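You operate a simulated robot arm through the tools that you are given. There is no shell and no other tool. Be economical: measure what you need, move in short steps, check, and stop when the job is done.

You run a simulated two-armed robot. Do the job below in one go: nothing can be reset, and whatever is moved stays where it is left.

Task
Take the blue tea towel from the worktop by the kettle and lay it out flat on the worktop above the washer.

It is judged by the outcome, as a careful person would: the job done as asked, and still so three seconds after it is handed in. It fails if anything else is knocked over, pushed out of place, dropped, spilled or broken. Flat cloth is picked up by pressing the open fingertips on it (5 to 10 N) and closing them slowly along it; thin cloth reads only 2 to 8 mm in the jaws.

Robot
Two 6-joint arms with two-finger parallel grippers on one trunk, on a base that drives. Base frame: it is fixed to the floor where the robot stands at the start and does not move with it; the origin is under the middle of the robot, x ahead of it, y to its left, z up. Units: mm, rad, N and s.
The left shoulder is at the start at [60, 187, 1197], the right one opposite. Places, roughly: worktop above the washer [200, -600, 900]. Payload 1.57 kg a hand.
The tool frame of a hand sits at the grasp point between the pads (the TCP): z along the fingers, y along the line on which they close. The tips reach 30 mm beyond it. The gripper opens to 110 mm. The fingers are 24 mm wide and 12 mm thick; the gripper's body (48 by 112 mm) begins 78 mm behind the TCP.
Orientation is told as [roll, pitch, yaw] about the base's x, y, z axes, in that order, counted from this pose: with the fingers straight down and closing along the base's y, the tool's x points along the base's -x, its y along +y and its z along -z.

Tools
- The arms move only by the tool servo_tool. It takes "left_commands", "right_commands" or both (then of equal length, played together; a hand with none holds still); each is a list of rows, each an object (a shift or turn left out is 0, a gripper value left out holds the last) with "travel": the shift along the tool's x, y, z in mm, a list of three; "angular": the turn, a rotation vector about the tool's x, y, z in rad, a list of three; "gripper": the finger opening in mm, from 0 to 110. In form: [{"travel": [tx, ty, tz], "angular": [rx, ry, rz], "gripper": gripper}, ...]. A call has 1 to 10 rows; each row shifts and turns the commanded pose from where the row before left it, along the tool's axes as they then stand. Rows are played at 5 a second. More than 50 mm and 0.15 rad between two rows, or a gripper value outside its range, and nothing of the call is played. Where a pose cannot be reached the arm comes as near as it can. A force on the tool above 40 N (or 10 N above the force at the start of the call, whichever is more), or a blocked arm, ends the call early, and 0.2 s more pass. The fingers move at their own pace (about 153 mm/s each) and stop on an object; they squeeze with about 30 N. The grip force told is the motor's: it shows also when the fingers shut on nothing. Time passes only in rows, and 0.2 s behind the last, so rows that do not move let the fingers close. It gives the time, the measured TCP pose, the force on the tool (base axes), the opening and the grip force at its end, in the units of the frame above (readings bear some noise), with the torque about the TCP (base axes, N m) and any sound that the robot's microphone picked up.
- Cameras (640 x 400 px; columns grow to the right, rows downward): "scene" is now at [2.4, -18.2, 1723.6]; the picture's right is [-0.32, -0.95, 0.00], its down [-0.82, 0.28, -0.49] and it looks along [0.47, -0.16, -0.87] (base axes); focal length 284 px, centre (320, 200). "left" rides on the left gripper at [70, -16, -141] in its tool frame; the picture's right is [0.23, 0.97, 0.00], its down [-0.85, 0.20, -0.48] and it looks along [-0.47, 0.11, 0.88] (tool axes); focal length 222 px, centre (320, 200). "right" rides on the right gripper at [70, 16, -141] in its tool frame; the picture's right is [-0.23, 0.97, 0.00], its down [-0.86, -0.20, -0.48] and it looks along [-0.47, -0.11, 0.88] (tool axes); focal length 222 px, centre (320, 200). There is no depth. A picture from a camera that has moved, and an enlarged one, comes with that camera's place and axes in the base frame and with its lens.
- camera(camera): a new picture of that camera. The clock stands still meanwhile.
- lift_body(by): slides the trunk up (or, below 0, down) by that many mm; the arms and the scene camera ride with it, the base frame stays. It gives what a move gives, with no picture.
- drive_base(legs): drives the robot by 1 to 6 legs, each [ahead, left, turn to the left] in mm, mm and rad, along the robot's own axes; the way and the turn of a leg run together, so that a leg with both is an arc; at most 1500 mm and 3.142 rad a leg. The arms and the cameras ride along, it lands a little off, and it stops where it bumps. It gives what a move gives.
- head_to(pan, tilt): turns the head with the scene camera to pan (to the left, within 1.501 rad either way) and tilt (down, from -0.506 to 1.204), counted from straight ahead of the robot. It gives what a move gives.
- zoom(camera, box): a new picture of the part [left, top, right, bottom] of that camera's present view, enlarged. The clock stands still meanwhile.
- hand_in(): hands the job in; it is judged then, once.

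Go step by step. Nothing tells you exact positions but the pictures and the camera data: compare them with the known pose of the tool, close in by small moves and look again before you grip or let go. The budget is 120 turns and 88 pictures, counting those below and the enlarged ones. Unless the task says otherwise, let go and move clear before handing in, and close with one line.

The tools are called after "Call:" as name(argument=value, ...) on one line, values as JSON. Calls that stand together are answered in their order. servo_tool: Moves the arms, as the interface text tells. Its arguments: {"type":"object","properties":{"left_commands":{"type":"array","items":{"type":"object","properties":{"travel":{"type":"array","items":{"type":"number"}},"angular":{"type":"array","items":{"type":"number"}},"gripper":{"type":"number"}}}},"right_commands":{"type":"array","items":{"type":"object","properties":{"travel":{"type":"array","items":{"type":"number"}},"angular":{"type":"array","items":{"type":"number"}},"gripper":{"type":"number"}}}}},"required":[]} The other tools are called the same way: lift_body (by) slides the trunk up or down; drive_base (legs) drives the base; head_to (pan, tilt) turns the head that bears the scene camera; camera (camera) takes a picture; zoom (camera, box) takes an enlarged picture of a part of a camera's view; hand_in () hands the job in.

At the start:

```text
time: 0.0
left_position: [400.3, -71.4, 1199.2]
left_orientation: [0.0, 0.0, -0.002]
left_force: [-0.2, 0.4, 1.2]
left_moment: [0.0, 0.0, -0.02]
left_grip_width: 110.2
left_finger_force: 0.1
right_position: [288.7, -370.2, 1202.6]
right_orientation: [0.001, -0.001, -0.001]
right_force: [-0.6, 0.1, 0.4]
right_moment: [0.0, -0.02, 0.0]
right_grip_width: 110.1
right_finger_force: 0.1
trunk travel left (down, up): [-825.0, 165.0]
robot x, y, heading: [-0.9, 1.9, 0.002]
head pan, tilt: [-0.326, 1.056]
```

scene: 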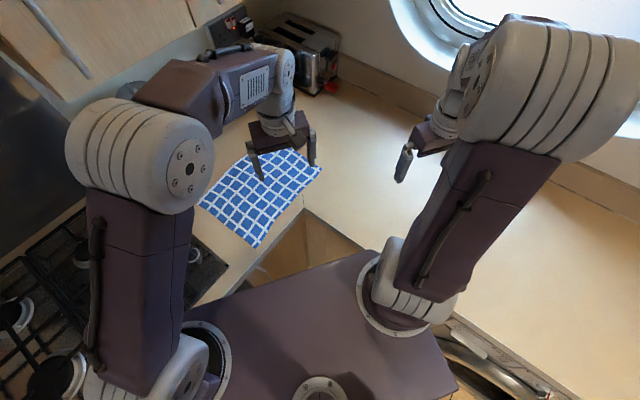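
right: 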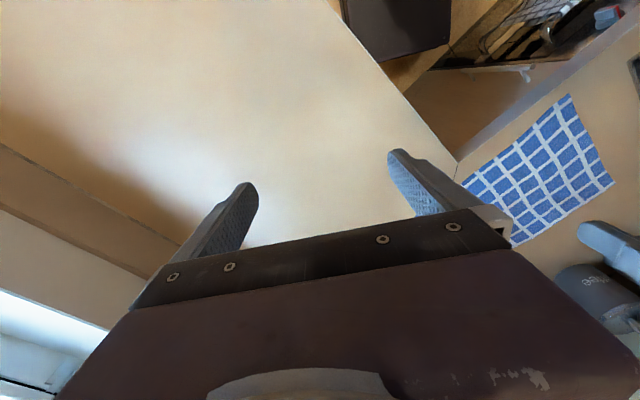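
left: 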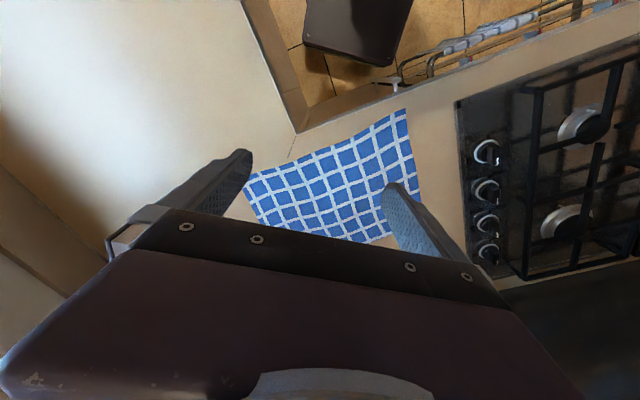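

The blue towel lies in front of me: its near edge runs from about (355,80) to (578,-215), and it measures roughly 370 by 240 mm. The washer worktop is round to the right, so I'll look there first.

Call:
head_to(pan=-1.1, tilt=0.8)

Call:
camera(camera="scene")

Call:
head_to(pan=0.1, tilt=0.75)

Call:
camera(camera="scene")

```text
time: 1.1
left_position: [400.7, -72.1, 1199.3]
left_orientation: [-0.001, -0.001, -0.002]
left_force: [0.4, -0.2, 0.7]
left_moment: [0.02, -0.03, -0.01]
left_grip_width: 110.0
left_finger_force: 0.1
right_position: [288.1, -367.0, 1203.1]
right_orientation: [0.002, 0.001, 0.0]
right_force: [-0.2, 0.0, 0.0]
right_moment: [0.0, -0.01, 0.01]
right_grip_width: 110.1
right_finger_force: 0.1
trunk travel left (down, up): [-825.0, 165.0]
robot x, y, heading: [-2.1, -1.9, 0.0]
head pan, tilt: [-1.1, 0.799]
```

```text
84 pictures are left
camera scene: at [-23.5, -68.9, 1742.5], right [-0.89, -0.45, 0.0], down [-0.33, 0.64, -0.7], along [0.32, -0.62, -0.72], focal length 284 px, centre (320, 200)
```

scene: 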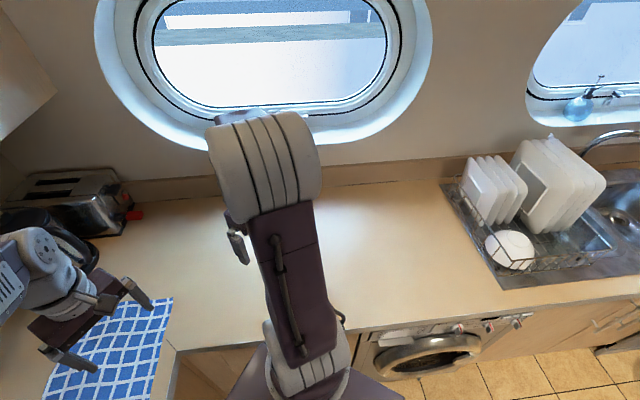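

```text
time: 2.5
left_position: [400.4, -73.1, 1199.8]
left_orientation: [-0.002, -0.001, -0.003]
left_force: [0.1, -0.2, -0.1]
left_moment: [0.0, 0.03, 0.01]
left_grip_width: 110.1
left_finger_force: 0.0
right_position: [288.3, -368.4, 1203.4]
right_orientation: [-0.001, 0.0, -0.001]
right_force: [0.3, 0.4, 0.0]
right_moment: [-0.04, -0.01, -0.03]
right_grip_width: 109.9
right_finger_force: 0.1
trunk travel left (down, up): [-825.0, 165.0]
robot x, y, heading: [-0.0, 1.4, 0.0]
head pan, tilt: [0.099, 0.75]
```

```text
83 pictures are left
camera scene: at [22.3, 11.0, 1746.5], right [0.1, -1.0, 0.0], down [-0.68, -0.07, -0.73], along [0.73, 0.07, -0.68], focal length 284 px, centre (320, 200)
```

scene: 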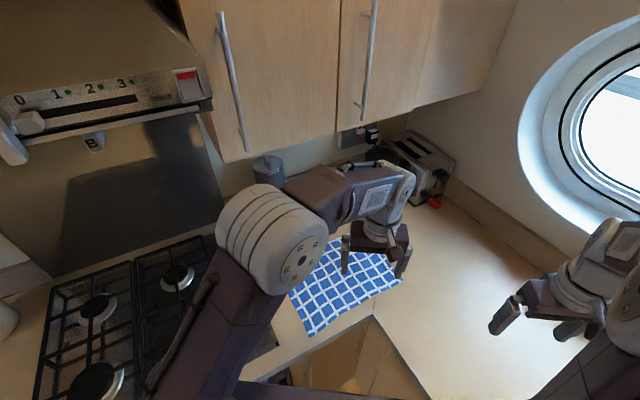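

The washer is under the right-hand counter, and the worktop above it is clear up to the dish drainer. I'll take the hands over the two near-edge corners of the towel.

Call:
servo_tool(left_commands=[{"travel": [0, 39, 0]}, {"travel": [0, 39, 0]}, {"travel": [0, 38, 0]}, {"angular": [0, 0, -0.128]}, {"angular": [0, 0, -0.128]}, {"angular": [0, 0, -0.128]}, {"angular": [0, 0, -0.128]}, {"angular": [0, 0, -0.128]}], right_commands=[{"travel": [0, 0, 0]}, {"travel": [-40, 27, 0]}, {"travel": [-40, 27, 0]}, {"travel": [-40, 27, 0]}, {"travel": [-40, 27, 0]}, {"travel": [-40, 27, 0]}, {"travel": [-40, 27, 0]}, {"travel": [-39, 27, 0]}])

Call:
servo_tool(left_commands=[{"travel": [0, 0, 32], "gripper": 60}, {"travel": [0, 0, 32]}, {"travel": [0, 0, 32]}, {"travel": [0, 0, 32]}, {"travel": [0, 0, 32]}, {"travel": [0, 0, 30]}], right_commands=[{"angular": [0, 0, -0.128], "gripper": 60}, {"angular": [0, 0, -0.128]}, {"angular": [0, 0, -0.128]}, {"angular": [0, 0, -0.128]}, {"angular": [0, 0, -0.128]}, {"travel": [0, 0, 30]}])

Call:
camera(camera="left")

Call:
camera(camera="right")

Call:
camera(camera="scene")

```text
time: 4.3
left_position: [401.9, 45.5, 1198.4]
left_orientation: [-0.002, 0.003, 0.639]
left_force: [-0.3, -0.6, -0.5]
left_moment: [-0.03, -0.05, -0.02]
left_grip_width: 110.0
left_finger_force: 0.1
right_position: [571.8, -178.5, 1200.0]
right_orientation: [0.0, 0.006, -0.001]
right_force: [-0.2, 0.3, 1.2]
right_moment: [-0.01, 0.05, 0.04]
right_grip_width: 109.9
right_finger_force: 0.0
trunk travel left (down, up): [-825.0, 165.0]
robot x, y, heading: [2.2, -0.4, -0.003]
head pan, tilt: [0.099, 0.75]
```

```text
time: 5.7
left_position: [400.9, 43.2, 1008.1]
left_orientation: [-0.002, 0.001, 0.638]
left_force: [-0.4, 1.2, -0.6]
left_moment: [0.01, 0.02, 0.02]
left_grip_width: 60.0
left_finger_force: 0.0
right_position: [568.8, -178.2, 1173.5]
right_orientation: [0.001, 0.0, 0.64]
right_force: [0.6, -0.2, -0.2]
right_moment: [-0.01, 0.03, 0.01]
right_grip_width: 60.2
right_finger_force: 0.0
trunk travel left (down, up): [-825.0, 165.0]
robot x, y, heading: [2.0, -0.2, 0.001]
head pan, tilt: [0.099, 0.75]
```

```text
82 pictures are left
camera left: at [355.5, -11.1, 1149.3], right [-0.76, 0.65, 0.0], down [0.57, 0.67, 0.48], along [0.31, 0.36, -0.88], focal length 222 px, centre (320, 200)
```

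left: 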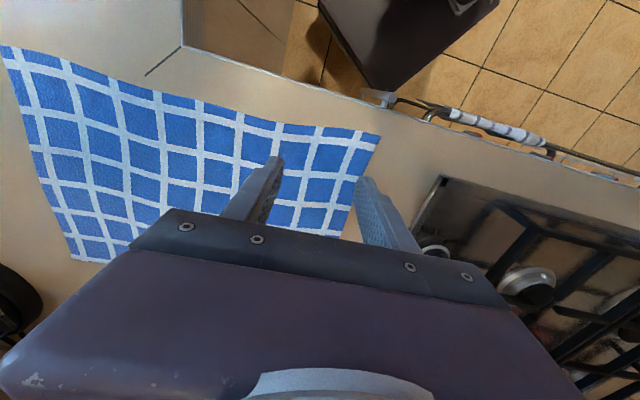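

```text
81 pictures are left
camera right: at [503.1, -206.8, 1313.6], right [-0.4, 0.92, 0.0], down [0.81, 0.35, 0.48], along [0.44, 0.19, -0.88], focal length 222 px, centre (320, 200)
```

right: 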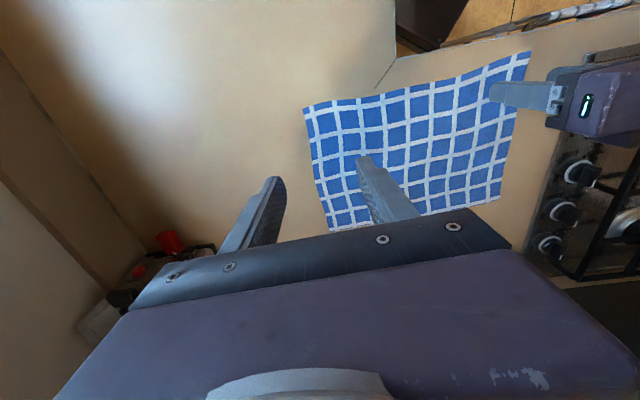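

```text
80 pictures are left
camera scene: at [23.8, 11.0, 1746.6], right [0.1, -1.0, 0.0], down [-0.68, -0.07, -0.73], along [0.73, 0.07, -0.68], focal length 284 px, centre (320, 200)
```

scene: 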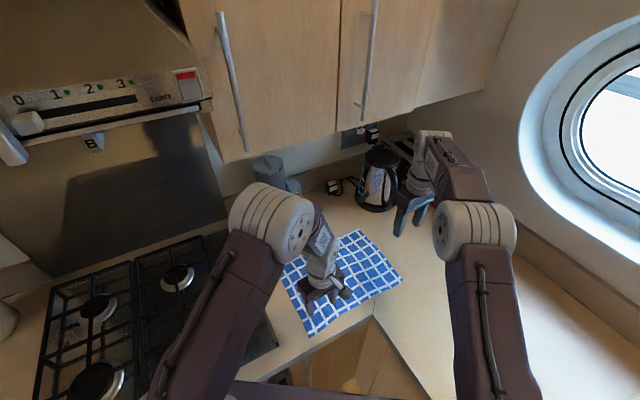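

I'll zoom in to compare the cameras' estimates against the known tip positions.

Call:
zoom(camera="scene", box=[260, 210, 420, 350])

Call:
zoom(camera="left", box=[200, 90, 440, 260])

```text
2.86 times, centred on (340, 280) of scene
camera zoom: at [23.8, 11.0, 1746.6], right [0.1, -1.0, 0.0], down [-0.68, -0.07, -0.73], along [0.73, 0.07, -0.68], focal length 812 px, centre (263, -29)
```

zoom: 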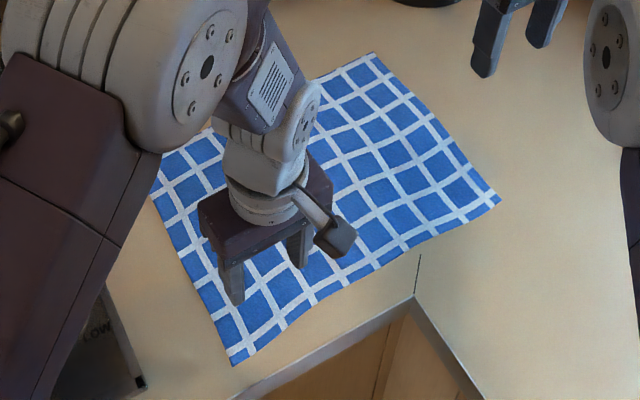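

```text
2.35 times, centred on (320, 175) of left
camera zoom: at [355.5, -11.1, 1149.3], right [-0.76, 0.65, 0.0], down [0.57, 0.67, 0.48], along [0.31, 0.36, -0.88], focal length 523 px, centre (320, 259)
```

zoom: 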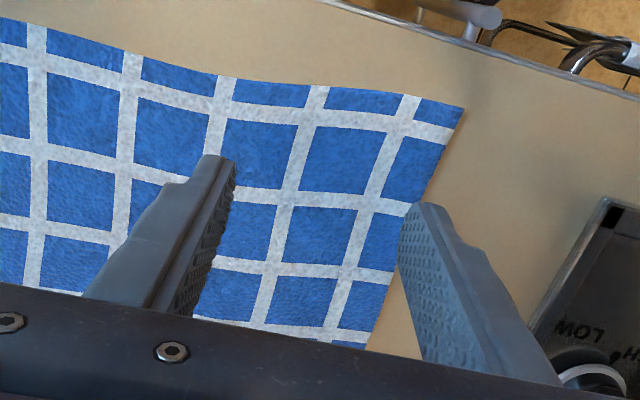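

The views disagree by a couple of centimetres, so I'll take the left hand lower, where parallax matters less, and look again.

Call:
servo_tool(left_commands=[{"travel": [0, 0, 35]}, {"travel": [0, 0, 35]}, {"travel": [0, 0, 28]}], right_commands=[{"travel": [0, 0, 45]}, {"travel": [0, 0, 45]}, {"travel": [0, 0, 45]}])

Call:
zoom(camera="left", box=[160, 60, 480, 260])

Call:
zoom(camera="scene", box=[260, 210, 420, 350])

Call:
zoom(camera="right", box=[160, 60, 480, 260])

```text
time: 6.4
left_position: [402.5, 41.3, 941.9]
left_orientation: [-0.004, -0.003, 0.639]
left_force: [-0.3, 0.3, 10.2]
left_moment: [0.27, 0.2, -0.03]
left_grip_width: 59.8
left_finger_force: 0.1
right_position: [566.9, -178.7, 1084.2]
right_orientation: [-0.001, -0.002, 0.64]
right_force: [-0.7, -0.1, 0.1]
right_moment: [0.03, -0.02, 0.0]
right_grip_width: 59.8
right_finger_force: 0.0
trunk travel left (down, up): [-825.0, 165.0]
robot x, y, heading: [0.8, -1.4, -0.003]
head pan, tilt: [0.099, 0.75]
stopped in row 3 (left hand): the force on the tool passed its limit (the readings are from after the stop); the commanded pose is now the measured one
```

```text
2.00 times, centred on (320, 160) of left
camera zoom: at [355.0, -11.4, 1082.5], right [-0.76, 0.65, 0.0], down [0.57, 0.67, 0.48], along [0.31, 0.36, -0.88], focal length 444 px, centre (320, 280)
```

zoom: 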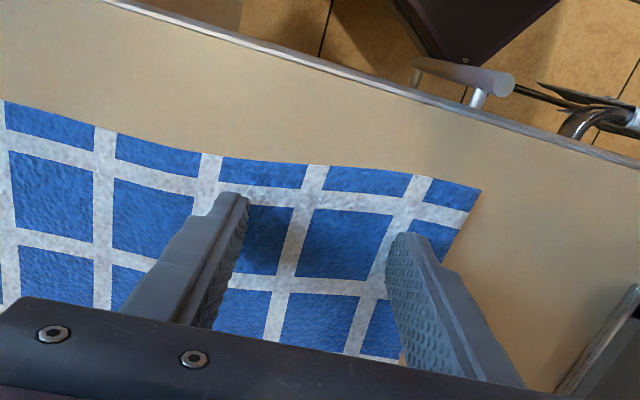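

```text
2.86 times, centred on (340, 280) of scene
camera zoom: at [19.8, 10.8, 1746.7], right [0.1, -0.99, 0.0], down [-0.68, -0.07, -0.73], along [0.73, 0.07, -0.68], focal length 812 px, centre (263, -29)
```

zoom: 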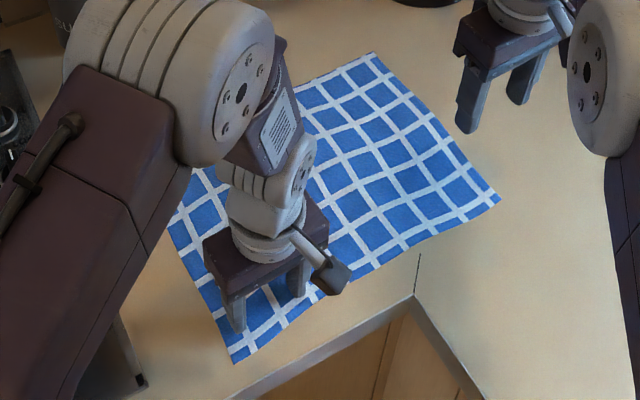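

```text
2.00 times, centred on (320, 160) of right
camera zoom: at [500.4, -206.1, 1224.4], right [-0.4, 0.92, 0.0], down [0.8, 0.35, 0.48], along [0.44, 0.19, -0.88], focal length 444 px, centre (320, 280)
```

zoom: 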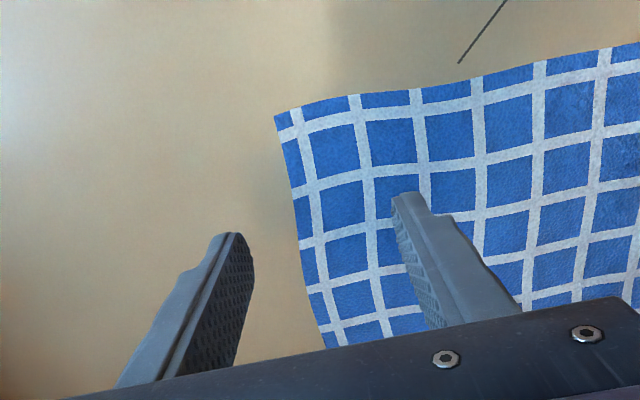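

The left hand touched down with its tips at z≈910, so the worktop is higher than stated. With that height the views agree: the near-edge corners are at about (345,71) and (553,-215). I'll back off, adjust and come down more gently.

Call:
servo_tool(left_commands=[{"travel": [0, 0, -18]}, {"travel": [14, 12, 0], "gripper": 45}, {"travel": [0, 0, 0]}, {"travel": [0, 0, 5]}], right_commands=[{"travel": [18, 24, 0], "gripper": 45}, {"travel": [0, 0, 40]}, {"travel": [0, 0, 40]}, {"travel": [0, 0, 40]}])

Call:
zoom(camera="left", box=[160, 60, 480, 260])

Call:
zoom(camera="right", box=[160, 60, 480, 260])

```text
time: 7.4
left_position: [384.3, 45.1, 953.0]
left_orientation: [-0.002, 0.002, 0.641]
left_force: [-0.4, -0.3, -0.8]
left_moment: [0.0, 0.01, -0.01]
left_grip_width: 45.1
left_finger_force: 0.0
right_position: [540.4, -171.4, 961.3]
right_orientation: [0.0, 0.0, 0.641]
right_force: [0.5, 0.0, 0.6]
right_moment: [-0.01, 0.0, 0.01]
right_grip_width: 44.9
right_finger_force: 0.1
trunk travel left (down, up): [-825.0, 165.0]
robot x, y, heading: [-4.8, -1.3, -0.002]
head pan, tilt: [0.099, 0.75]
```

```text
2.00 times, centred on (320, 160) of left
camera zoom: at [338.0, -9.7, 1094.1], right [-0.76, 0.65, 0.0], down [0.57, 0.67, 0.48], along [0.31, 0.36, -0.88], focal length 444 px, centre (320, 280)
```

zoom: 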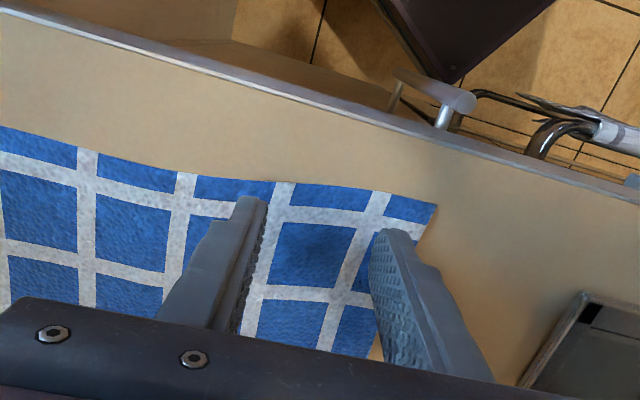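

```text
2.00 times, centred on (320, 160) of right
camera zoom: at [474.4, -198.2, 1102.9], right [-0.4, 0.92, 0.0], down [0.81, 0.35, 0.48], along [0.44, 0.19, -0.88], focal length 444 px, centre (320, 280)
```

zoom: 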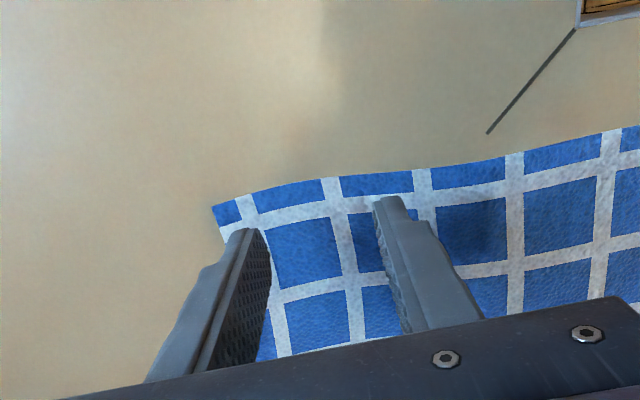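

Both hands are over their corners. Now I'll press down gently.

Call:
servo_tool(left_commands=[{"travel": [0, 0, 5]}, {"travel": [0, 0, 3]}, {"travel": [0, 0, 2]}, {"travel": [0, 0, 1]}], right_commands=[{"travel": [0, 0, 9]}, {"travel": [0, 0, 5]}, {"travel": [0, 0, 3]}, {"travel": [0, 0, 1]}])

```text
time: 8.4
left_position: [383.6, 43.2, 942.1]
left_orientation: [0.0, 0.002, 0.638]
left_force: [0.4, 0.4, 1.3]
left_moment: [0.04, 0.02, 0.0]
left_grip_width: 45.4
left_finger_force: 0.1
right_position: [539.4, -170.8, 945.0]
right_orientation: [0.0, -0.001, 0.642]
right_force: [0.2, 0.4, 0.0]
right_moment: [0.0, -0.05, 0.0]
right_grip_width: 45.0
right_finger_force: 0.0
trunk travel left (down, up): [-825.0, 165.0]
robot x, y, heading: [-0.5, -0.3, 0.007]
head pan, tilt: [0.099, 0.75]
```

Call:
servo_tool(left_commands=[{"travel": [0, 0, 0.7]}, {"travel": [0, 0, 0.5]}], right_commands=[{"travel": [0, 0, 2]}, {"travel": [0, 0, 1.2]}])

```text
time: 9.0
left_position: [383.1, 43.5, 940.6]
left_orientation: [-0.003, 0.001, 0.637]
left_force: [0.9, 1.0, 9.3]
left_moment: [0.19, 0.11, -0.05]
left_grip_width: 44.9
left_finger_force: 0.1
right_position: [538.9, -169.9, 942.3]
right_orientation: [-0.001, -0.001, 0.641]
right_force: [0.8, -0.5, 0.1]
right_moment: [0.03, -0.04, 0.03]
right_grip_width: 45.0
right_finger_force: 0.1
trunk travel left (down, up): [-825.0, 165.0]
robot x, y, heading: [2.3, 1.4, -0.002]
head pan, tilt: [0.099, 0.75]
```

Left is pressing at 9 N; the right needs a little more.

Call:
servo_tool(right_commands=[{"travel": [0, 0, 0.8]}, {"travel": [0, 0, 0.6]}, {"travel": [0, 0, 0.3]}])

```text
time: 9.8
left_position: [383.7, 44.2, 941.9]
left_orientation: [-0.006, 0.002, 0.639]
left_force: [2.1, 0.5, 11.0]
left_moment: [0.18, 0.1, -0.04]
left_grip_width: 44.6
left_finger_force: 0.0
right_position: [539.3, -169.3, 940.8]
right_orientation: [-0.002, -0.001, 0.641]
right_force: [1.6, -2.2, 10.4]
right_moment: [-0.02, 0.05, -0.01]
right_grip_width: 44.5
right_finger_force: 0.1
trunk travel left (down, up): [-825.0, 165.0]
robot x, y, heading: [0.4, 1.4, -0.0]
head pan, tilt: [0.099, 0.75]
```

Both hands press at about 10 N. I'll ease off slightly and close slowly.

Call:
servo_tool(left_commands=[{"travel": [0, 0, -0.2], "gripper": 40}, {"gripper": 35}, {"gripper": 30}, {"gripper": 25}, {"gripper": 20}, {"gripper": 15}, {"gripper": 10}, {"gripper": 5}, {"gripper": 0}, {"gripper": 0}], right_commands=[{"travel": [0, 0, -0.2], "gripper": 40}, {"gripper": 35}, {"gripper": 30}, {"gripper": 25}, {"gripper": 20}, {"gripper": 15}, {"gripper": 10}, {"gripper": 5}, {"gripper": 0}, {"gripper": 0}])

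Call:
camera(camera="left")

Call:
camera(camera="right")

```text
time: 12.0
left_position: [382.2, 44.5, 941.3]
left_orientation: [-0.002, 0.0, 0.638]
left_force: [0.0, -0.1, 1.5]
left_moment: [-0.02, -0.01, 0.0]
left_grip_width: 0.0
left_finger_force: 21.2
right_position: [538.8, -168.6, 941.6]
right_orientation: [-0.002, -0.002, 0.639]
right_force: [1.9, -1.0, 17.0]
right_moment: [-0.1, 0.03, 0.02]
right_grip_width: 2.5
right_finger_force: 23.8
trunk travel left (down, up): [-825.0, 165.0]
robot x, y, heading: [-0.2, 3.1, 0.004]
head pan, tilt: [0.099, 0.75]
```

```text
72 pictures are left
camera left: at [335.7, -9.8, 1082.9], right [-0.76, 0.65, 0.0], down [0.57, 0.67, 0.48], along [0.31, 0.36, -0.88], focal length 222 px, centre (320, 200)
```

left: 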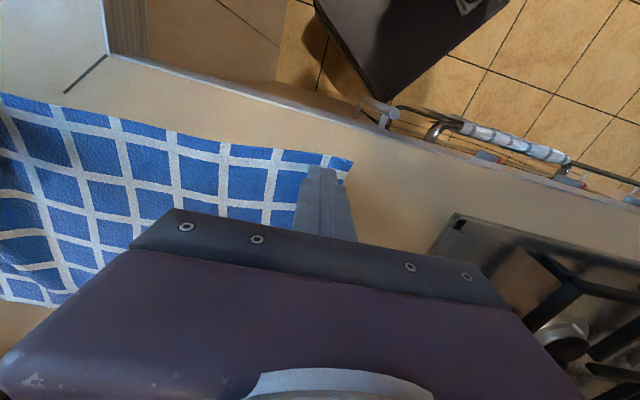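

```text
71 pictures are left
camera right: at [472.0, -196.8, 1082.0], right [-0.4, 0.92, 0.0], down [0.8, 0.35, 0.48], along [0.44, 0.19, -0.88], focal length 222 px, centre (320, 200)
```

right: 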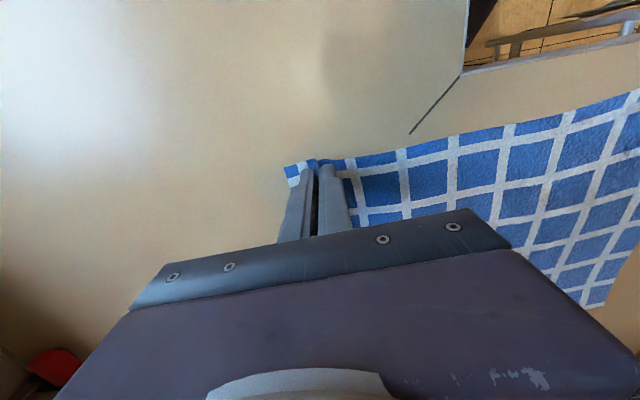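

The right hand has the cloth (2.5 mm) but the left slipped, and the left corner shifted about 20 mm. I'll re-place the left hand and press a bit harder.

Call:
servo_tool(left_commands=[{"travel": [0, 0, -15]}, {"travel": [4, -22, 0], "gripper": 45}, {"travel": [0, 0, 8]}, {"travel": [0, 0, 4]}, {"travel": [0, 0, 2]}, {"travel": [0, 0, 1]}, {"travel": [0, 0, 0.5]}])

Call:
zoom(camera="left", box=[160, 60, 480, 260])

```text
time: 13.6
left_position: [392.1, 24.3, 941.1]
left_orientation: [-0.004, 0.0, 0.639]
left_force: [-0.3, -0.3, 8.3]
left_moment: [0.06, 0.14, 0.01]
left_grip_width: 45.0
left_finger_force: 0.0
right_position: [538.4, -169.3, 941.8]
right_orientation: [0.0, -0.001, 0.639]
right_force: [3.8, -0.7, 16.3]
right_moment: [-0.06, 0.0, 0.04]
right_grip_width: 2.6
right_finger_force: 23.7
trunk travel left (down, up): [-825.0, 165.0]
robot x, y, heading: [-2.3, 0.2, 0.001]
head pan, tilt: [0.099, 0.75]
```

```text
2.00 times, centred on (320, 160) of left
camera zoom: at [346.1, -29.2, 1082.7], right [-0.76, 0.65, 0.0], down [0.57, 0.67, 0.48], along [0.31, 0.36, -0.88], focal length 444 px, centre (320, 280)
```

zoom: 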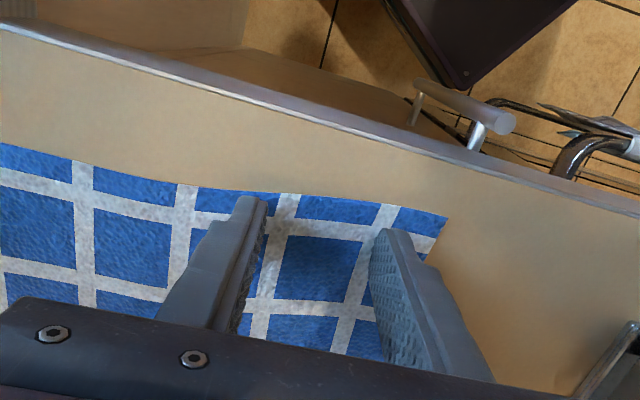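

Call:
servo_tool(left_commands=[{"travel": [0, 0, 0.3], "gripper": 42}, {"gripper": 38}, {"gripper": 34}, {"gripper": 30}])

```text
time: 14.6
left_position: [393.1, 24.4, 940.5]
left_orientation: [-0.006, 0.0, 0.639]
left_force: [0.6, -1.3, 9.2]
left_moment: [0.07, 0.12, -0.01]
left_grip_width: 28.4
left_finger_force: 0.1
right_position: [537.2, -169.6, 941.0]
right_orientation: [-0.001, 0.001, 0.641]
right_force: [2.3, 0.9, 15.7]
right_moment: [-0.02, 0.0, 0.04]
right_grip_width: 2.4
right_finger_force: 24.2
trunk travel left (down, up): [-825.0, 165.0]
robot x, y, heading: [-1.0, 0.4, 0.0]
head pan, tilt: [0.099, 0.75]
```

Call:
servo_tool(left_commands=[{"gripper": 26}, {"gripper": 22}, {"gripper": 18}, {"gripper": 14}, {"gripper": 10}, {"gripper": 6}, {"gripper": 3}, {"gripper": 0}, {"gripper": 0}])

Call:
zoom(camera="left", box=[160, 60, 480, 260])

```text
time: 16.6
left_position: [392.3, 25.0, 942.1]
left_orientation: [-0.003, -0.001, 0.639]
left_force: [-0.2, -0.6, 11.4]
left_moment: [-0.01, 0.06, -0.01]
left_grip_width: 7.0
left_finger_force: 26.5
right_position: [538.6, -168.1, 941.2]
right_orientation: [-0.004, 0.001, 0.64]
right_force: [1.8, 0.7, 14.0]
right_moment: [-0.07, 0.03, 0.0]
right_grip_width: 2.7
right_finger_force: 24.3
trunk travel left (down, up): [-825.0, 165.0]
robot x, y, heading: [-0.6, 1.1, 0.001]
head pan, tilt: [0.099, 0.75]
```

```text
2.00 times, centred on (320, 160) of left
camera zoom: at [346.1, -29.4, 1082.5], right [-0.76, 0.65, 0.0], down [0.57, 0.67, 0.48], along [0.31, 0.36, -0.88], focal length 444 px, centre (320, 280)
```

zoom: 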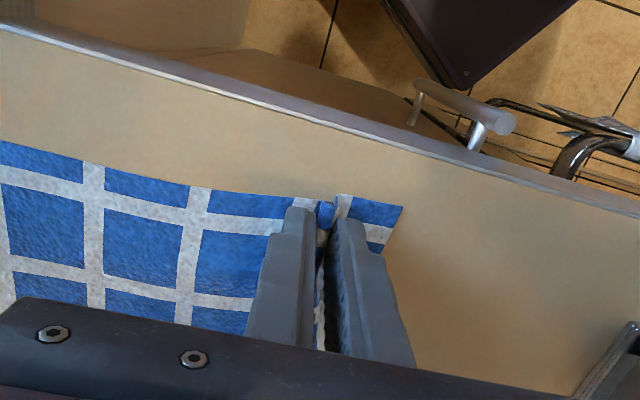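

Both corners are held. I'll lift straight up.

Call:
servo_tool(left_commands=[{"travel": [0, 0, -15]}, {"travel": [0, 0, -25]}, {"travel": [0, 0, -30]}, {"travel": [0, 0, -30]}, {"travel": [0, 0, -30]}], right_commands=[{"travel": [0, 0, -15]}, {"travel": [0, 0, -25]}, {"travel": [0, 0, -30]}, {"travel": [0, 0, -30]}, {"travel": [0, 0, -30]}])

Call:
camera(camera="scene")

```text
time: 17.8
left_position: [391.7, 24.7, 1072.4]
left_orientation: [-0.003, -0.001, 0.638]
left_force: [-0.6, -0.1, 0.4]
left_moment: [0.03, -0.03, -0.01]
left_grip_width: 7.1
left_finger_force: 26.2
right_position: [537.6, -170.9, 1074.3]
right_orientation: [0.0, -0.001, 0.642]
right_force: [0.3, 0.9, 0.3]
right_moment: [0.0, 0.0, 0.03]
right_grip_width: 2.4
right_finger_force: 23.7
trunk travel left (down, up): [-825.0, 165.0]
robot x, y, heading: [2.4, 1.9, -0.0]
head pan, tilt: [0.099, 0.75]
```

```text
68 pictures are left
camera scene: at [19.9, 11.8, 1746.5], right [0.1, -0.99, 0.0], down [-0.68, -0.07, -0.73], along [0.73, 0.07, -0.68], focal length 284 px, centre (320, 200)
```

scene: 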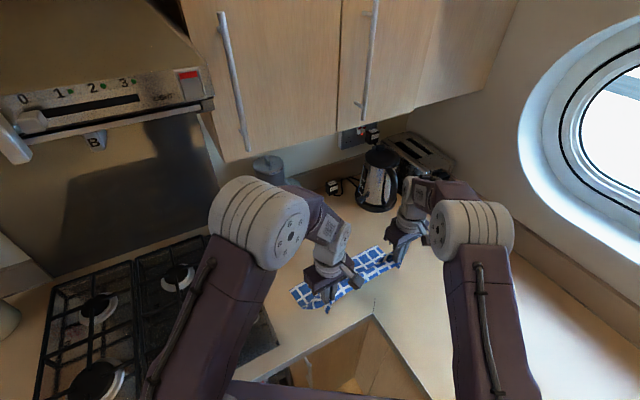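

The towel hangs from both hands. I'll lift it clear and square the hands up in front of me.

Call:
servo_tool(left_commands=[{"travel": [0, 0, -38]}, {"travel": [0, 0, -38]}, {"travel": [0, 0, -38]}, {"travel": [0, 0, -38]}, {"travel": [0, 0, -38]}, {"travel": [-20.8, 8.5, 0], "angular": [0, 0, 0.128]}, {"travel": [-19.5, 11.1, 0], "angular": [0, 0, 0.128]}, {"travel": [-18, 13.5, 0], "angular": [0, 0, 0.128]}, {"travel": [-16.1, 15.6, 0], "angular": [0, 0, 0.128]}, {"travel": [-14, 17.6, 0], "angular": [0, 0, 0.128]}], right_commands=[{"travel": [0, 0, -38]}, {"travel": [0, 0, -38]}, {"travel": [0, 0, -38]}, {"travel": [0, 0, -38]}, {"travel": [0, 0, -38]}, {"travel": [8.1, 18.5, 0], "angular": [0, 0, 0.128]}, {"travel": [10.4, 17.3, 0], "angular": [0, 0, 0.128]}, {"travel": [12.6, 15.9, 0], "angular": [0, 0, 0.128]}, {"travel": [14.5, 14.1, 0], "angular": [0, 0, 0.128]}, {"travel": [16.2, 12.2, 0], "angular": [0, 0, 0.128]}])

Call:
camera(camera="scene")

```text
time: 20.0
left_position: [451.3, 123.3, 1261.5]
left_orientation: [-0.004, -0.001, -0.003]
left_force: [0.5, 0.1, -0.2]
left_moment: [-0.01, 0.02, -0.03]
left_grip_width: 6.4
left_finger_force: 26.2
right_position: [449.7, -118.4, 1259.8]
right_orientation: [-0.002, -0.001, -0.003]
right_force: [-0.3, 1.5, 0.1]
right_moment: [-0.02, -0.03, 0.04]
right_grip_width: 2.4
right_finger_force: 24.1
trunk travel left (down, up): [-825.0, 165.0]
robot x, y, heading: [-2.5, 0.0, 0.001]
head pan, tilt: [0.099, 0.75]
```

```text
67 pictures are left
camera scene: at [22.0, 12.9, 1746.5], right [0.1, -0.99, 0.0], down [-0.68, -0.07, -0.73], along [0.73, 0.07, -0.68], focal length 284 px, centre (320, 200)
```

scene: 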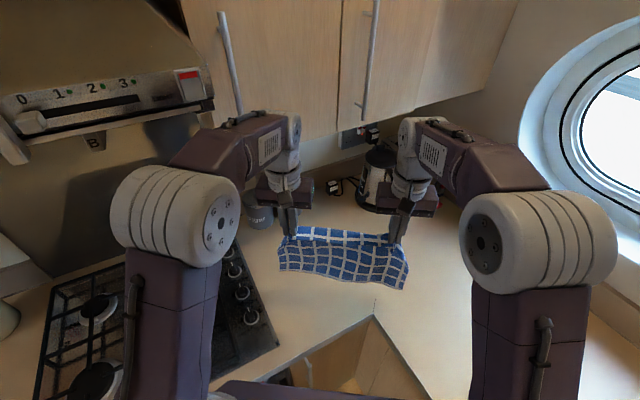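

The towel hangs cleanly from both hands. I'll back off from the counters, turn to face the washer side and look.

Call:
drive_base(legs=[[-250, 0, 0], [0, 0, -0.99]])

Call:
head_to(pan=0, tilt=0.85)

Call:
camera(camera="scene")

Call:
head_to(pan=-0.6, tilt=0.85)

Call:
camera(camera="scene")

```text
time: 24.3
left_position: [100.9, -308.6, 1260.7]
left_orientation: [-0.005, 0.001, -0.984]
left_force: [-0.4, 0.7, -1.2]
left_moment: [-0.01, 0.04, 0.02]
left_grip_width: 2.4
left_finger_force: 23.7
right_position: [-98.8, -441.6, 1261.4]
right_orientation: [-0.001, 0.001, -0.984]
right_force: [-0.1, -0.3, -0.1]
right_moment: [-0.03, 0.0, 0.03]
right_grip_width: 2.3
right_finger_force: 24.2
trunk travel left (down, up): [-825.0, 165.0]
robot x, y, heading: [-249.1, -1.4, -0.982]
head pan, tilt: [0.099, 0.75]
```

```text
time: 25.0
left_position: [100.7, -309.0, 1260.3]
left_orientation: [-0.001, -0.001, -0.984]
left_force: [0.2, -0.8, 0.2]
left_moment: [0.03, 0.03, 0.07]
left_grip_width: 2.5
left_finger_force: 23.8
right_position: [-99.9, -441.7, 1259.7]
right_orientation: [0.001, 0.0, -0.985]
right_force: [0.0, 0.4, -0.2]
right_moment: [-0.01, 0.0, 0.0]
right_grip_width: 2.5
right_finger_force: 24.2
trunk travel left (down, up): [-825.0, 165.0]
robot x, y, heading: [-253.0, -2.0, -0.987]
head pan, tilt: [0.0, 0.85]
```

```text
66 pictures are left
camera scene: at [-239.9, -12.7, 1738.6], right [-0.83, -0.55, 0.0], down [-0.42, 0.63, -0.66], along [0.37, -0.55, -0.75], focal length 284 px, centre (320, 200)
```

scene: 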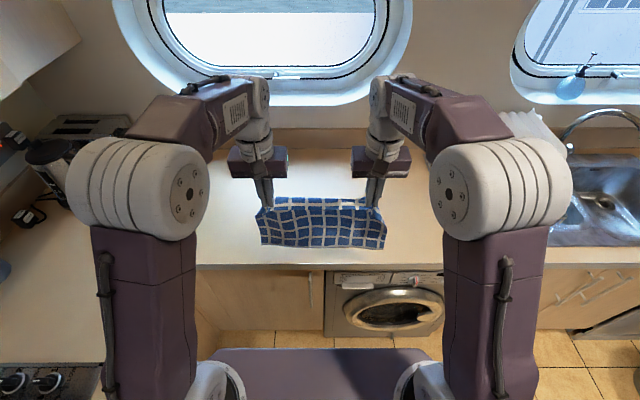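

```text
time: 26.0
left_position: [101.2, -307.9, 1261.3]
left_orientation: [-0.001, 0.001, -0.984]
left_force: [-0.4, 0.3, -0.6]
left_moment: [0.01, -0.02, 0.04]
left_grip_width: 2.5
left_finger_force: 24.0
right_position: [-98.7, -441.9, 1261.6]
right_orientation: [0.002, 0.0, -0.984]
right_force: [1.1, -0.1, -0.4]
right_moment: [0.0, 0.0, 0.04]
right_grip_width: 2.5
right_finger_force: 23.7
trunk travel left (down, up): [-825.0, 165.0]
robot x, y, heading: [-246.6, 4.4, -0.99]
head pan, tilt: [-0.6, 0.85]
```

```text
65 pictures are left
camera scene: at [-284.1, -25.7, 1738.5], right [-1.0, 0.01, 0.0], down [0.01, 0.75, -0.66], along [-0.01, -0.66, -0.75], focal length 284 px, centre (320, 200)
```

scene: 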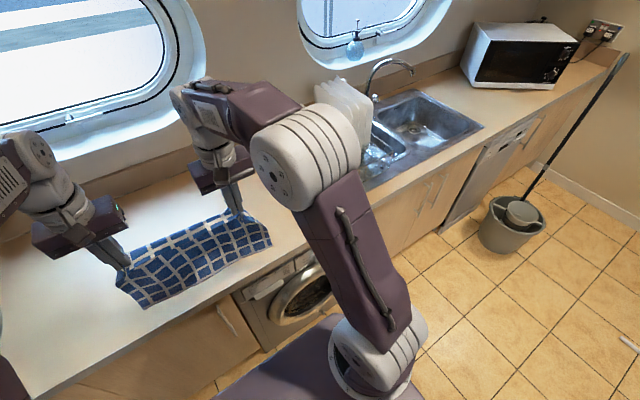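

The washer spans from about 520 to 1080 mm along the counter from the inner corner, and the drainer starts at about 960. I'll slide right to centre the towel on the clear worktop above the washer, then move in.

Call:
drive_base(legs=[[0, -190, 0], [120, 0, 0]])

Call:
head_to(pan=0, tilt=1.0)

Call:
camera(camera="scene")

```text
time: 28.4
left_position: [3.0, -513.1, 1261.8]
left_orientation: [-0.001, -0.002, -0.986]
left_force: [-0.3, 0.1, -0.1]
left_moment: [0.0, -0.04, 0.05]
left_grip_width: 2.2
left_finger_force: 24.1
right_position: [-196.8, -645.8, 1261.8]
right_orientation: [0.0, -0.001, -0.987]
right_force: [-0.3, 0.5, -0.1]
right_moment: [0.0, -0.03, 0.03]
right_grip_width: 2.6
right_finger_force: 24.0
trunk travel left (down, up): [-825.0, 165.0]
robot x, y, heading: [-347.9, -205.6, -0.983]
head pan, tilt: [-0.6, 0.85]
```

```text
time: 29.4
left_position: [5.9, -514.3, 1260.8]
left_orientation: [-0.004, 0.0, -0.985]
left_force: [-0.7, 0.7, -0.5]
left_moment: [0.02, -0.01, -0.01]
left_grip_width: 2.0
left_finger_force: 23.7
right_position: [-194.7, -646.7, 1261.7]
right_orientation: [-0.001, -0.001, -0.984]
right_force: [-0.9, -0.1, -0.6]
right_moment: [-0.02, 0.02, 0.03]
right_grip_width: 2.5
right_finger_force: 23.7
trunk travel left (down, up): [-825.0, 165.0]
robot x, y, heading: [-343.4, -205.4, -0.985]
head pan, tilt: [0.0, 1.0]
```

```text
64 pictures are left
camera scene: at [-338.9, -209.8, 1727.4], right [-0.83, -0.55, 0.0], down [-0.46, 0.7, -0.54], along [0.3, -0.45, -0.84], focal length 284 px, centre (320, 200)
```

scene: 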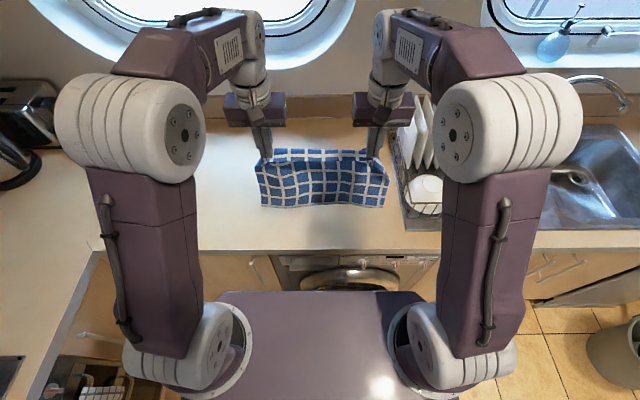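

I'll nudge a little right and ahead for the final stand.

Call:
drive_base(legs=[[48, -20, 0]])

Call:
camera(camera="scene")

Call:
camera(camera="right")

```text
time: 30.3
left_position: [14.6, -556.0, 1263.2]
left_orientation: [-0.005, -0.009, -0.986]
left_force: [-0.1, 1.4, 0.4]
left_moment: [-0.09, -0.03, 0.05]
left_grip_width: 2.6
left_finger_force: 23.7
right_position: [-186.0, -688.9, 1264.2]
right_orientation: [-0.004, -0.006, -0.984]
right_force: [0.1, 0.8, -0.8]
right_moment: [-0.11, 0.02, 0.01]
right_grip_width: 2.4
right_finger_force: 23.5
trunk travel left (down, up): [-825.0, 165.0]
robot x, y, heading: [-336.1, -256.0, -0.986]
head pan, tilt: [0.0, 1.0]
```

```text
63 pictures are left
camera scene: at [-331.3, -249.6, 1727.5], right [-0.83, -0.55, 0.0], down [-0.46, 0.7, -0.55], along [0.3, -0.46, -0.84], focal length 284 px, centre (320, 200)
```

scene: 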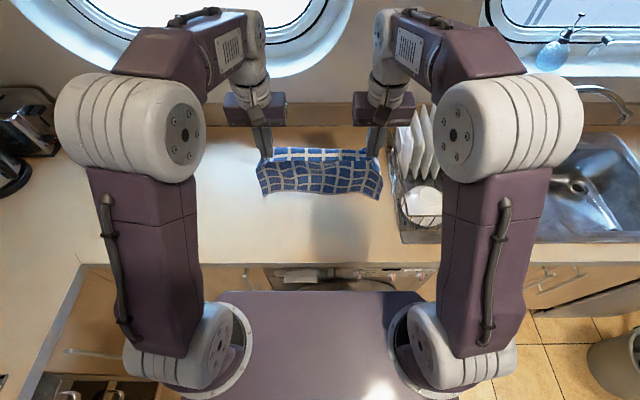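

```text
62 pictures are left
camera right: at [-211.5, -620.3, 1405.0], right [0.94, 0.35, 0.0], down [0.31, -0.82, 0.48], along [0.17, -0.45, -0.87], focal length 222 px, centre (320, 200)
```

right: 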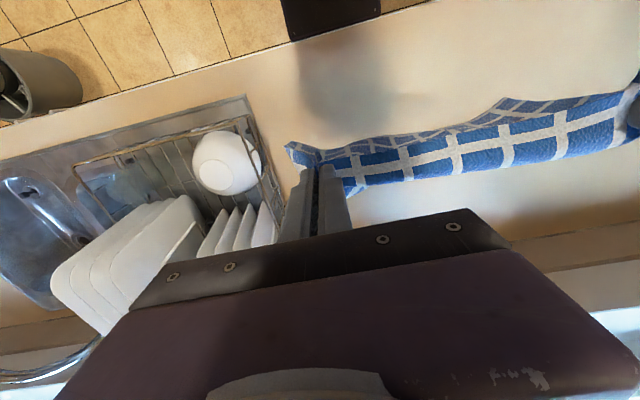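

The stance is good, about 300 mm from the counter edge and centred on the washer. I'll reach forward with the hanging towel.

Call:
servo_tool(left_commands=[{"travel": [-25, 0, 0]}, {"travel": [-30, 0, 0]}, {"travel": [-30, 0, 0]}, {"travel": [-30, 0, 0]}, {"travel": [-25, 0, 0]}, {"travel": [-20, 0, 0]}, {"travel": [0, 0, 0]}], right_commands=[{"travel": [-25, 0, 0]}, {"travel": [-30, 0, 0]}, {"travel": [-30, 0, 0]}, {"travel": [-30, 0, 0]}, {"travel": [-25, 0, 0]}, {"travel": [-20, 0, 0]}, {"travel": [0, 0, 0]}])

Call:
camera(camera="scene")

```text
time: 31.9
left_position: [79.6, -656.9, 1248.1]
left_orientation: [-0.004, 0.001, -0.986]
left_force: [-0.5, -0.7, 0.0]
left_moment: [-0.02, 0.06, 0.01]
left_grip_width: 2.2
left_finger_force: 23.8
left hand out of reach, approached as far as the arm can: row 4, 5, 6
right_position: [-125.0, -788.0, 1256.2]
right_orientation: [0.001, 0.004, -0.985]
right_force: [2.2, 0.9, -1.2]
right_moment: [0.04, -0.05, 0.04]
right_grip_width: 2.5
right_finger_force: 23.8
right hand out of reach, approached as far as the arm can: row 4, 5, 6
trunk travel left (down, up): [-825.0, 165.0]
robot x, y, heading: [-333.4, -255.3, -0.984]
head pan, tilt: [0.0, 1.0]
```

```text
61 pictures are left
camera scene: at [-326.9, -264.2, 1727.4], right [-0.83, -0.55, 0.0], down [-0.47, 0.7, -0.54], along [0.3, -0.45, -0.84], focal length 284 px, centre (320, 200)
```

scene: 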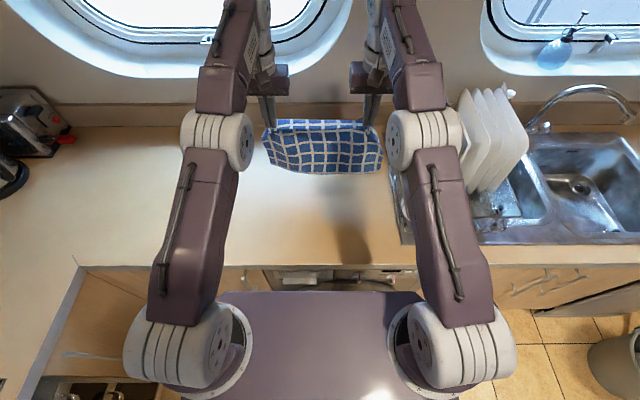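

Forward reach stops at about 562 mm at this height. Raising the trunk puts the hands lower relative to the shoulders and extends the reach.

Call:
lift_body(by=160)

Call:
servo_tool(left_commands=[{"travel": [0, 0, 30]}, {"travel": [0, 0, 35]}, {"travel": [0, 0, 35]}, {"travel": [0, 0, 30]}, {"travel": [0, 0, 0]}], right_commands=[{"travel": [0, 0, 30]}, {"travel": [0, 0, 35]}, {"travel": [0, 0, 35]}, {"travel": [0, 0, 30]}, {"travel": [0, 0, 0]}])

```text
time: 33.7
left_position: [79.4, -655.7, 1408.7]
left_orientation: [-0.003, -0.001, -0.986]
left_force: [-1.9, -0.9, 0.0]
left_moment: [-0.03, 0.03, 0.0]
left_grip_width: 2.5
left_finger_force: 23.7
right_position: [-125.2, -787.0, 1416.9]
right_orientation: [0.001, 0.0, -0.984]
right_force: [0.6, 1.1, -0.5]
right_moment: [0.03, -0.06, 0.03]
right_grip_width: 2.6
right_finger_force: 24.0
trunk travel left (down, up): [-985.0, 5.0]
robot x, y, heading: [-332.3, -255.9, -0.985]
head pan, tilt: [0.0, 1.0]
```

```text
time: 34.9
left_position: [79.0, -654.4, 1280.9]
left_orientation: [0.0, -0.004, -0.987]
left_force: [-1.2, -0.9, -0.4]
left_moment: [-0.04, 0.01, -0.01]
left_grip_width: 2.8
left_finger_force: 24.0
right_position: [-126.7, -784.8, 1287.0]
right_orientation: [-0.001, 0.0, -0.983]
right_force: [2.2, 1.1, -0.1]
right_moment: [0.02, -0.02, 0.03]
right_grip_width: 2.6
right_finger_force: 23.6
trunk travel left (down, up): [-985.0, 5.0]
robot x, y, heading: [-336.4, -258.6, -0.984]
head pan, tilt: [0.0, 1.0]
```

Call:
servo_tool(left_commands=[{"travel": [-20, 0, 10]}, {"travel": [-20, 0, 10]}, {"travel": [-20, 0, 10]}, {"travel": [0, 0, 0]}], right_commands=[{"travel": [-20, 0, 12]}, {"travel": [-20, 0, 12]}, {"travel": [-20, 0, 12]}, {"travel": [0, 0, 0]}])

Call:
camera(camera="left")

```text
time: 35.9
left_position: [101.0, -681.6, 1254.9]
left_orientation: [-0.002, -0.004, -0.986]
left_force: [-4.5, -3.8, 0.7]
left_moment: [-0.13, 0.14, -0.01]
left_grip_width: 2.5
left_finger_force: 23.7
left hand out of reach, approached as far as the arm can: row 2, 3
right_position: [-106.6, -817.3, 1256.3]
right_orientation: [0.0, 0.0, -0.984]
right_force: [5.0, 3.4, -0.5]
right_moment: [0.11, -0.17, 0.05]
right_grip_width: 2.4
right_finger_force: 24.6
right hand out of reach, approached as far as the arm can: row 2, 3
trunk travel left (down, up): [-985.0, 5.0]
robot x, y, heading: [-336.0, -256.6, -0.982]
head pan, tilt: [0.0, 1.0]
```

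```text
60 pictures are left
camera left: at [49.5, -631.7, 1396.8], right [0.69, 0.73, 0.0], down [0.64, -0.6, 0.48], along [0.35, -0.33, -0.88], focal length 222 px, centre (320, 200)
```

left: 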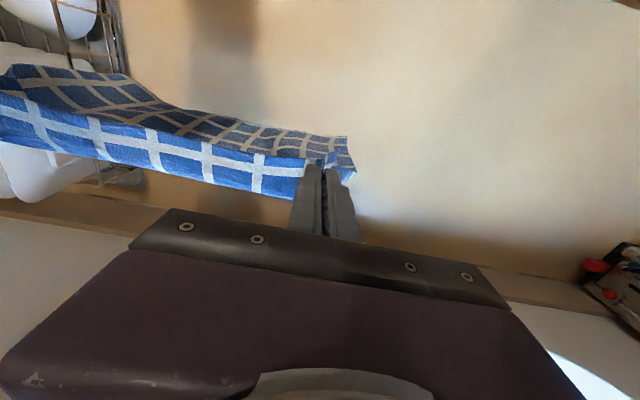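

Slightly taut, so I'll bring the hands together a touch, tilt the fingers outward and reach a bit further.

Call:
servo_tool(left_commands=[{"travel": [0, -2, 0]}, {"travel": [0, -1, 10], "angular": [0, -0.1, 0]}, {"travel": [0, 0, 10], "angular": [0, -0.1, 0]}, {"travel": [0, 0, 10], "angular": [0, -0.1, 0]}, {"travel": [-19, 0, 6]}, {"travel": [-19, 0, 6]}, {"travel": [-19, 0, 6]}, {"travel": [0, 0, 0]}], right_commands=[{"travel": [0, 2, 0]}, {"travel": [0, 1, 10], "angular": [0, -0.1, 0]}, {"travel": [0, 0, 10], "angular": [0, -0.1, 0]}, {"travel": [0, 0, 10], "angular": [0, -0.1, 0]}, {"travel": [-19, 0, 6]}, {"travel": [-19, 0, 6]}, {"travel": [-19, 0, 6]}, {"travel": [0, 0, 0]}])

Call:
camera(camera="scene")

Call:
camera(camera="left")

```text
time: 37.7
left_position: [132.6, -737.5, 1223.8]
left_orientation: [-0.003, -0.298, -0.984]
left_force: [-0.6, -0.4, -0.3]
left_moment: [0.0, 0.01, 0.0]
left_grip_width: 2.7
left_finger_force: 23.7
right_position: [-68.7, -869.5, 1227.5]
right_orientation: [-0.001, -0.3, -0.984]
right_force: [0.4, -0.7, -0.6]
right_moment: [0.0, -0.02, 0.03]
right_grip_width: 2.4
right_finger_force: 23.6
trunk travel left (down, up): [-985.0, 5.0]
robot x, y, heading: [-334.3, -254.0, -0.982]
head pan, tilt: [0.0, 1.0]
```

```text
59 pictures are left
camera scene: at [-329.0, -261.1, 1887.4], right [-0.83, -0.55, 0.0], down [-0.47, 0.7, -0.54], along [0.3, -0.45, -0.84], focal length 284 px, centre (320, 200)
```

scene: 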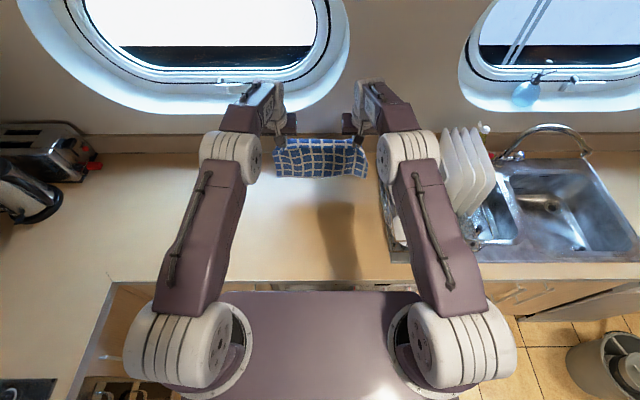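

```text
58 pictures are left
camera left: at [59.9, -655.4, 1338.3], right [0.69, 0.72, -0.07], down [0.54, -0.45, 0.71], along [0.48, -0.53, -0.7], focal length 222 px, centre (320, 200)
```

left: 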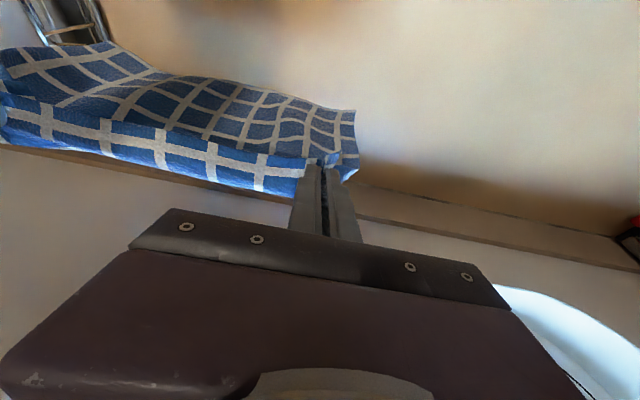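

Reach is now good, at about 360 mm depth. I'll lower until the free edge touches the worktop.

Call:
servo_tool(left_commands=[{"travel": [4, 0, 12]}, {"travel": [3.5, 0, 11.5]}, {"travel": [3, 0, 10]}, {"travel": [0, 0, 0]}, {"travel": [0, 0, 0]}], right_commands=[{"travel": [4.5, 0, 13]}, {"travel": [4, 0, 12.5]}, {"travel": [3, 0, 11.5]}, {"travel": [0, 0, 0]}, {"travel": [0, 0, 0]}])

Call:
zoom(camera="scene", box=[240, 110, 400, 210])

Call:
camera(camera="left")

```text
time: 38.9
left_position: [133.2, -738.3, 1189.1]
left_orientation: [-0.004, -0.3, -0.984]
left_force: [0.4, 0.0, 0.0]
left_moment: [-0.02, 0.0, -0.02]
left_grip_width: 2.6
left_finger_force: 24.0
right_position: [-69.1, -869.2, 1187.5]
right_orientation: [-0.001, -0.3, -0.983]
right_force: [0.4, -0.5, -0.9]
right_moment: [0.05, 0.01, 0.04]
right_grip_width: 2.2
right_finger_force: 24.0
trunk travel left (down, up): [-985.0, 5.0]
robot x, y, heading: [-335.5, -257.1, -0.985]
head pan, tilt: [0.0, 1.0]
```

```text
4.00 times, centred on (320, 160) of scene
camera zoom: at [-328.6, -261.7, 1887.4], right [-0.83, -0.55, 0.0], down [-0.47, 0.7, -0.54], along [0.3, -0.45, -0.84], focal length 1137 px, centre (320, 360)
```

zoom: 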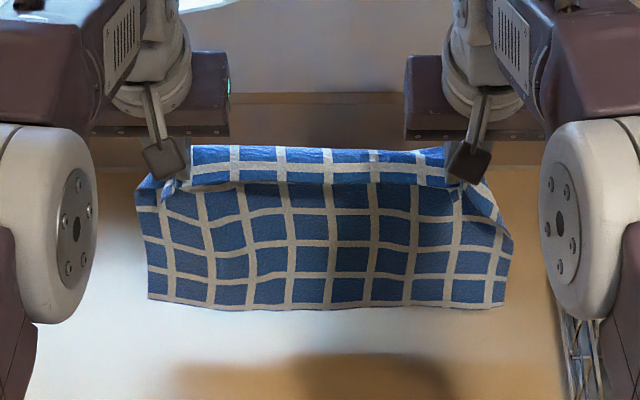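

```text
56 pictures are left
camera left: at [60.6, -655.9, 1302.9], right [0.69, 0.72, -0.07], down [0.54, -0.45, 0.71], along [0.48, -0.53, -0.7], focal length 222 px, centre (320, 200)
```

left: 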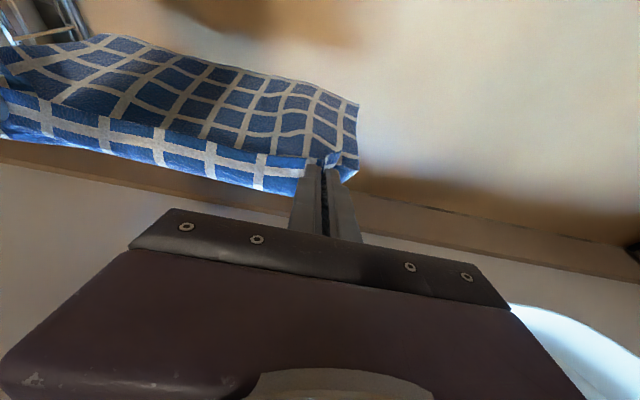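

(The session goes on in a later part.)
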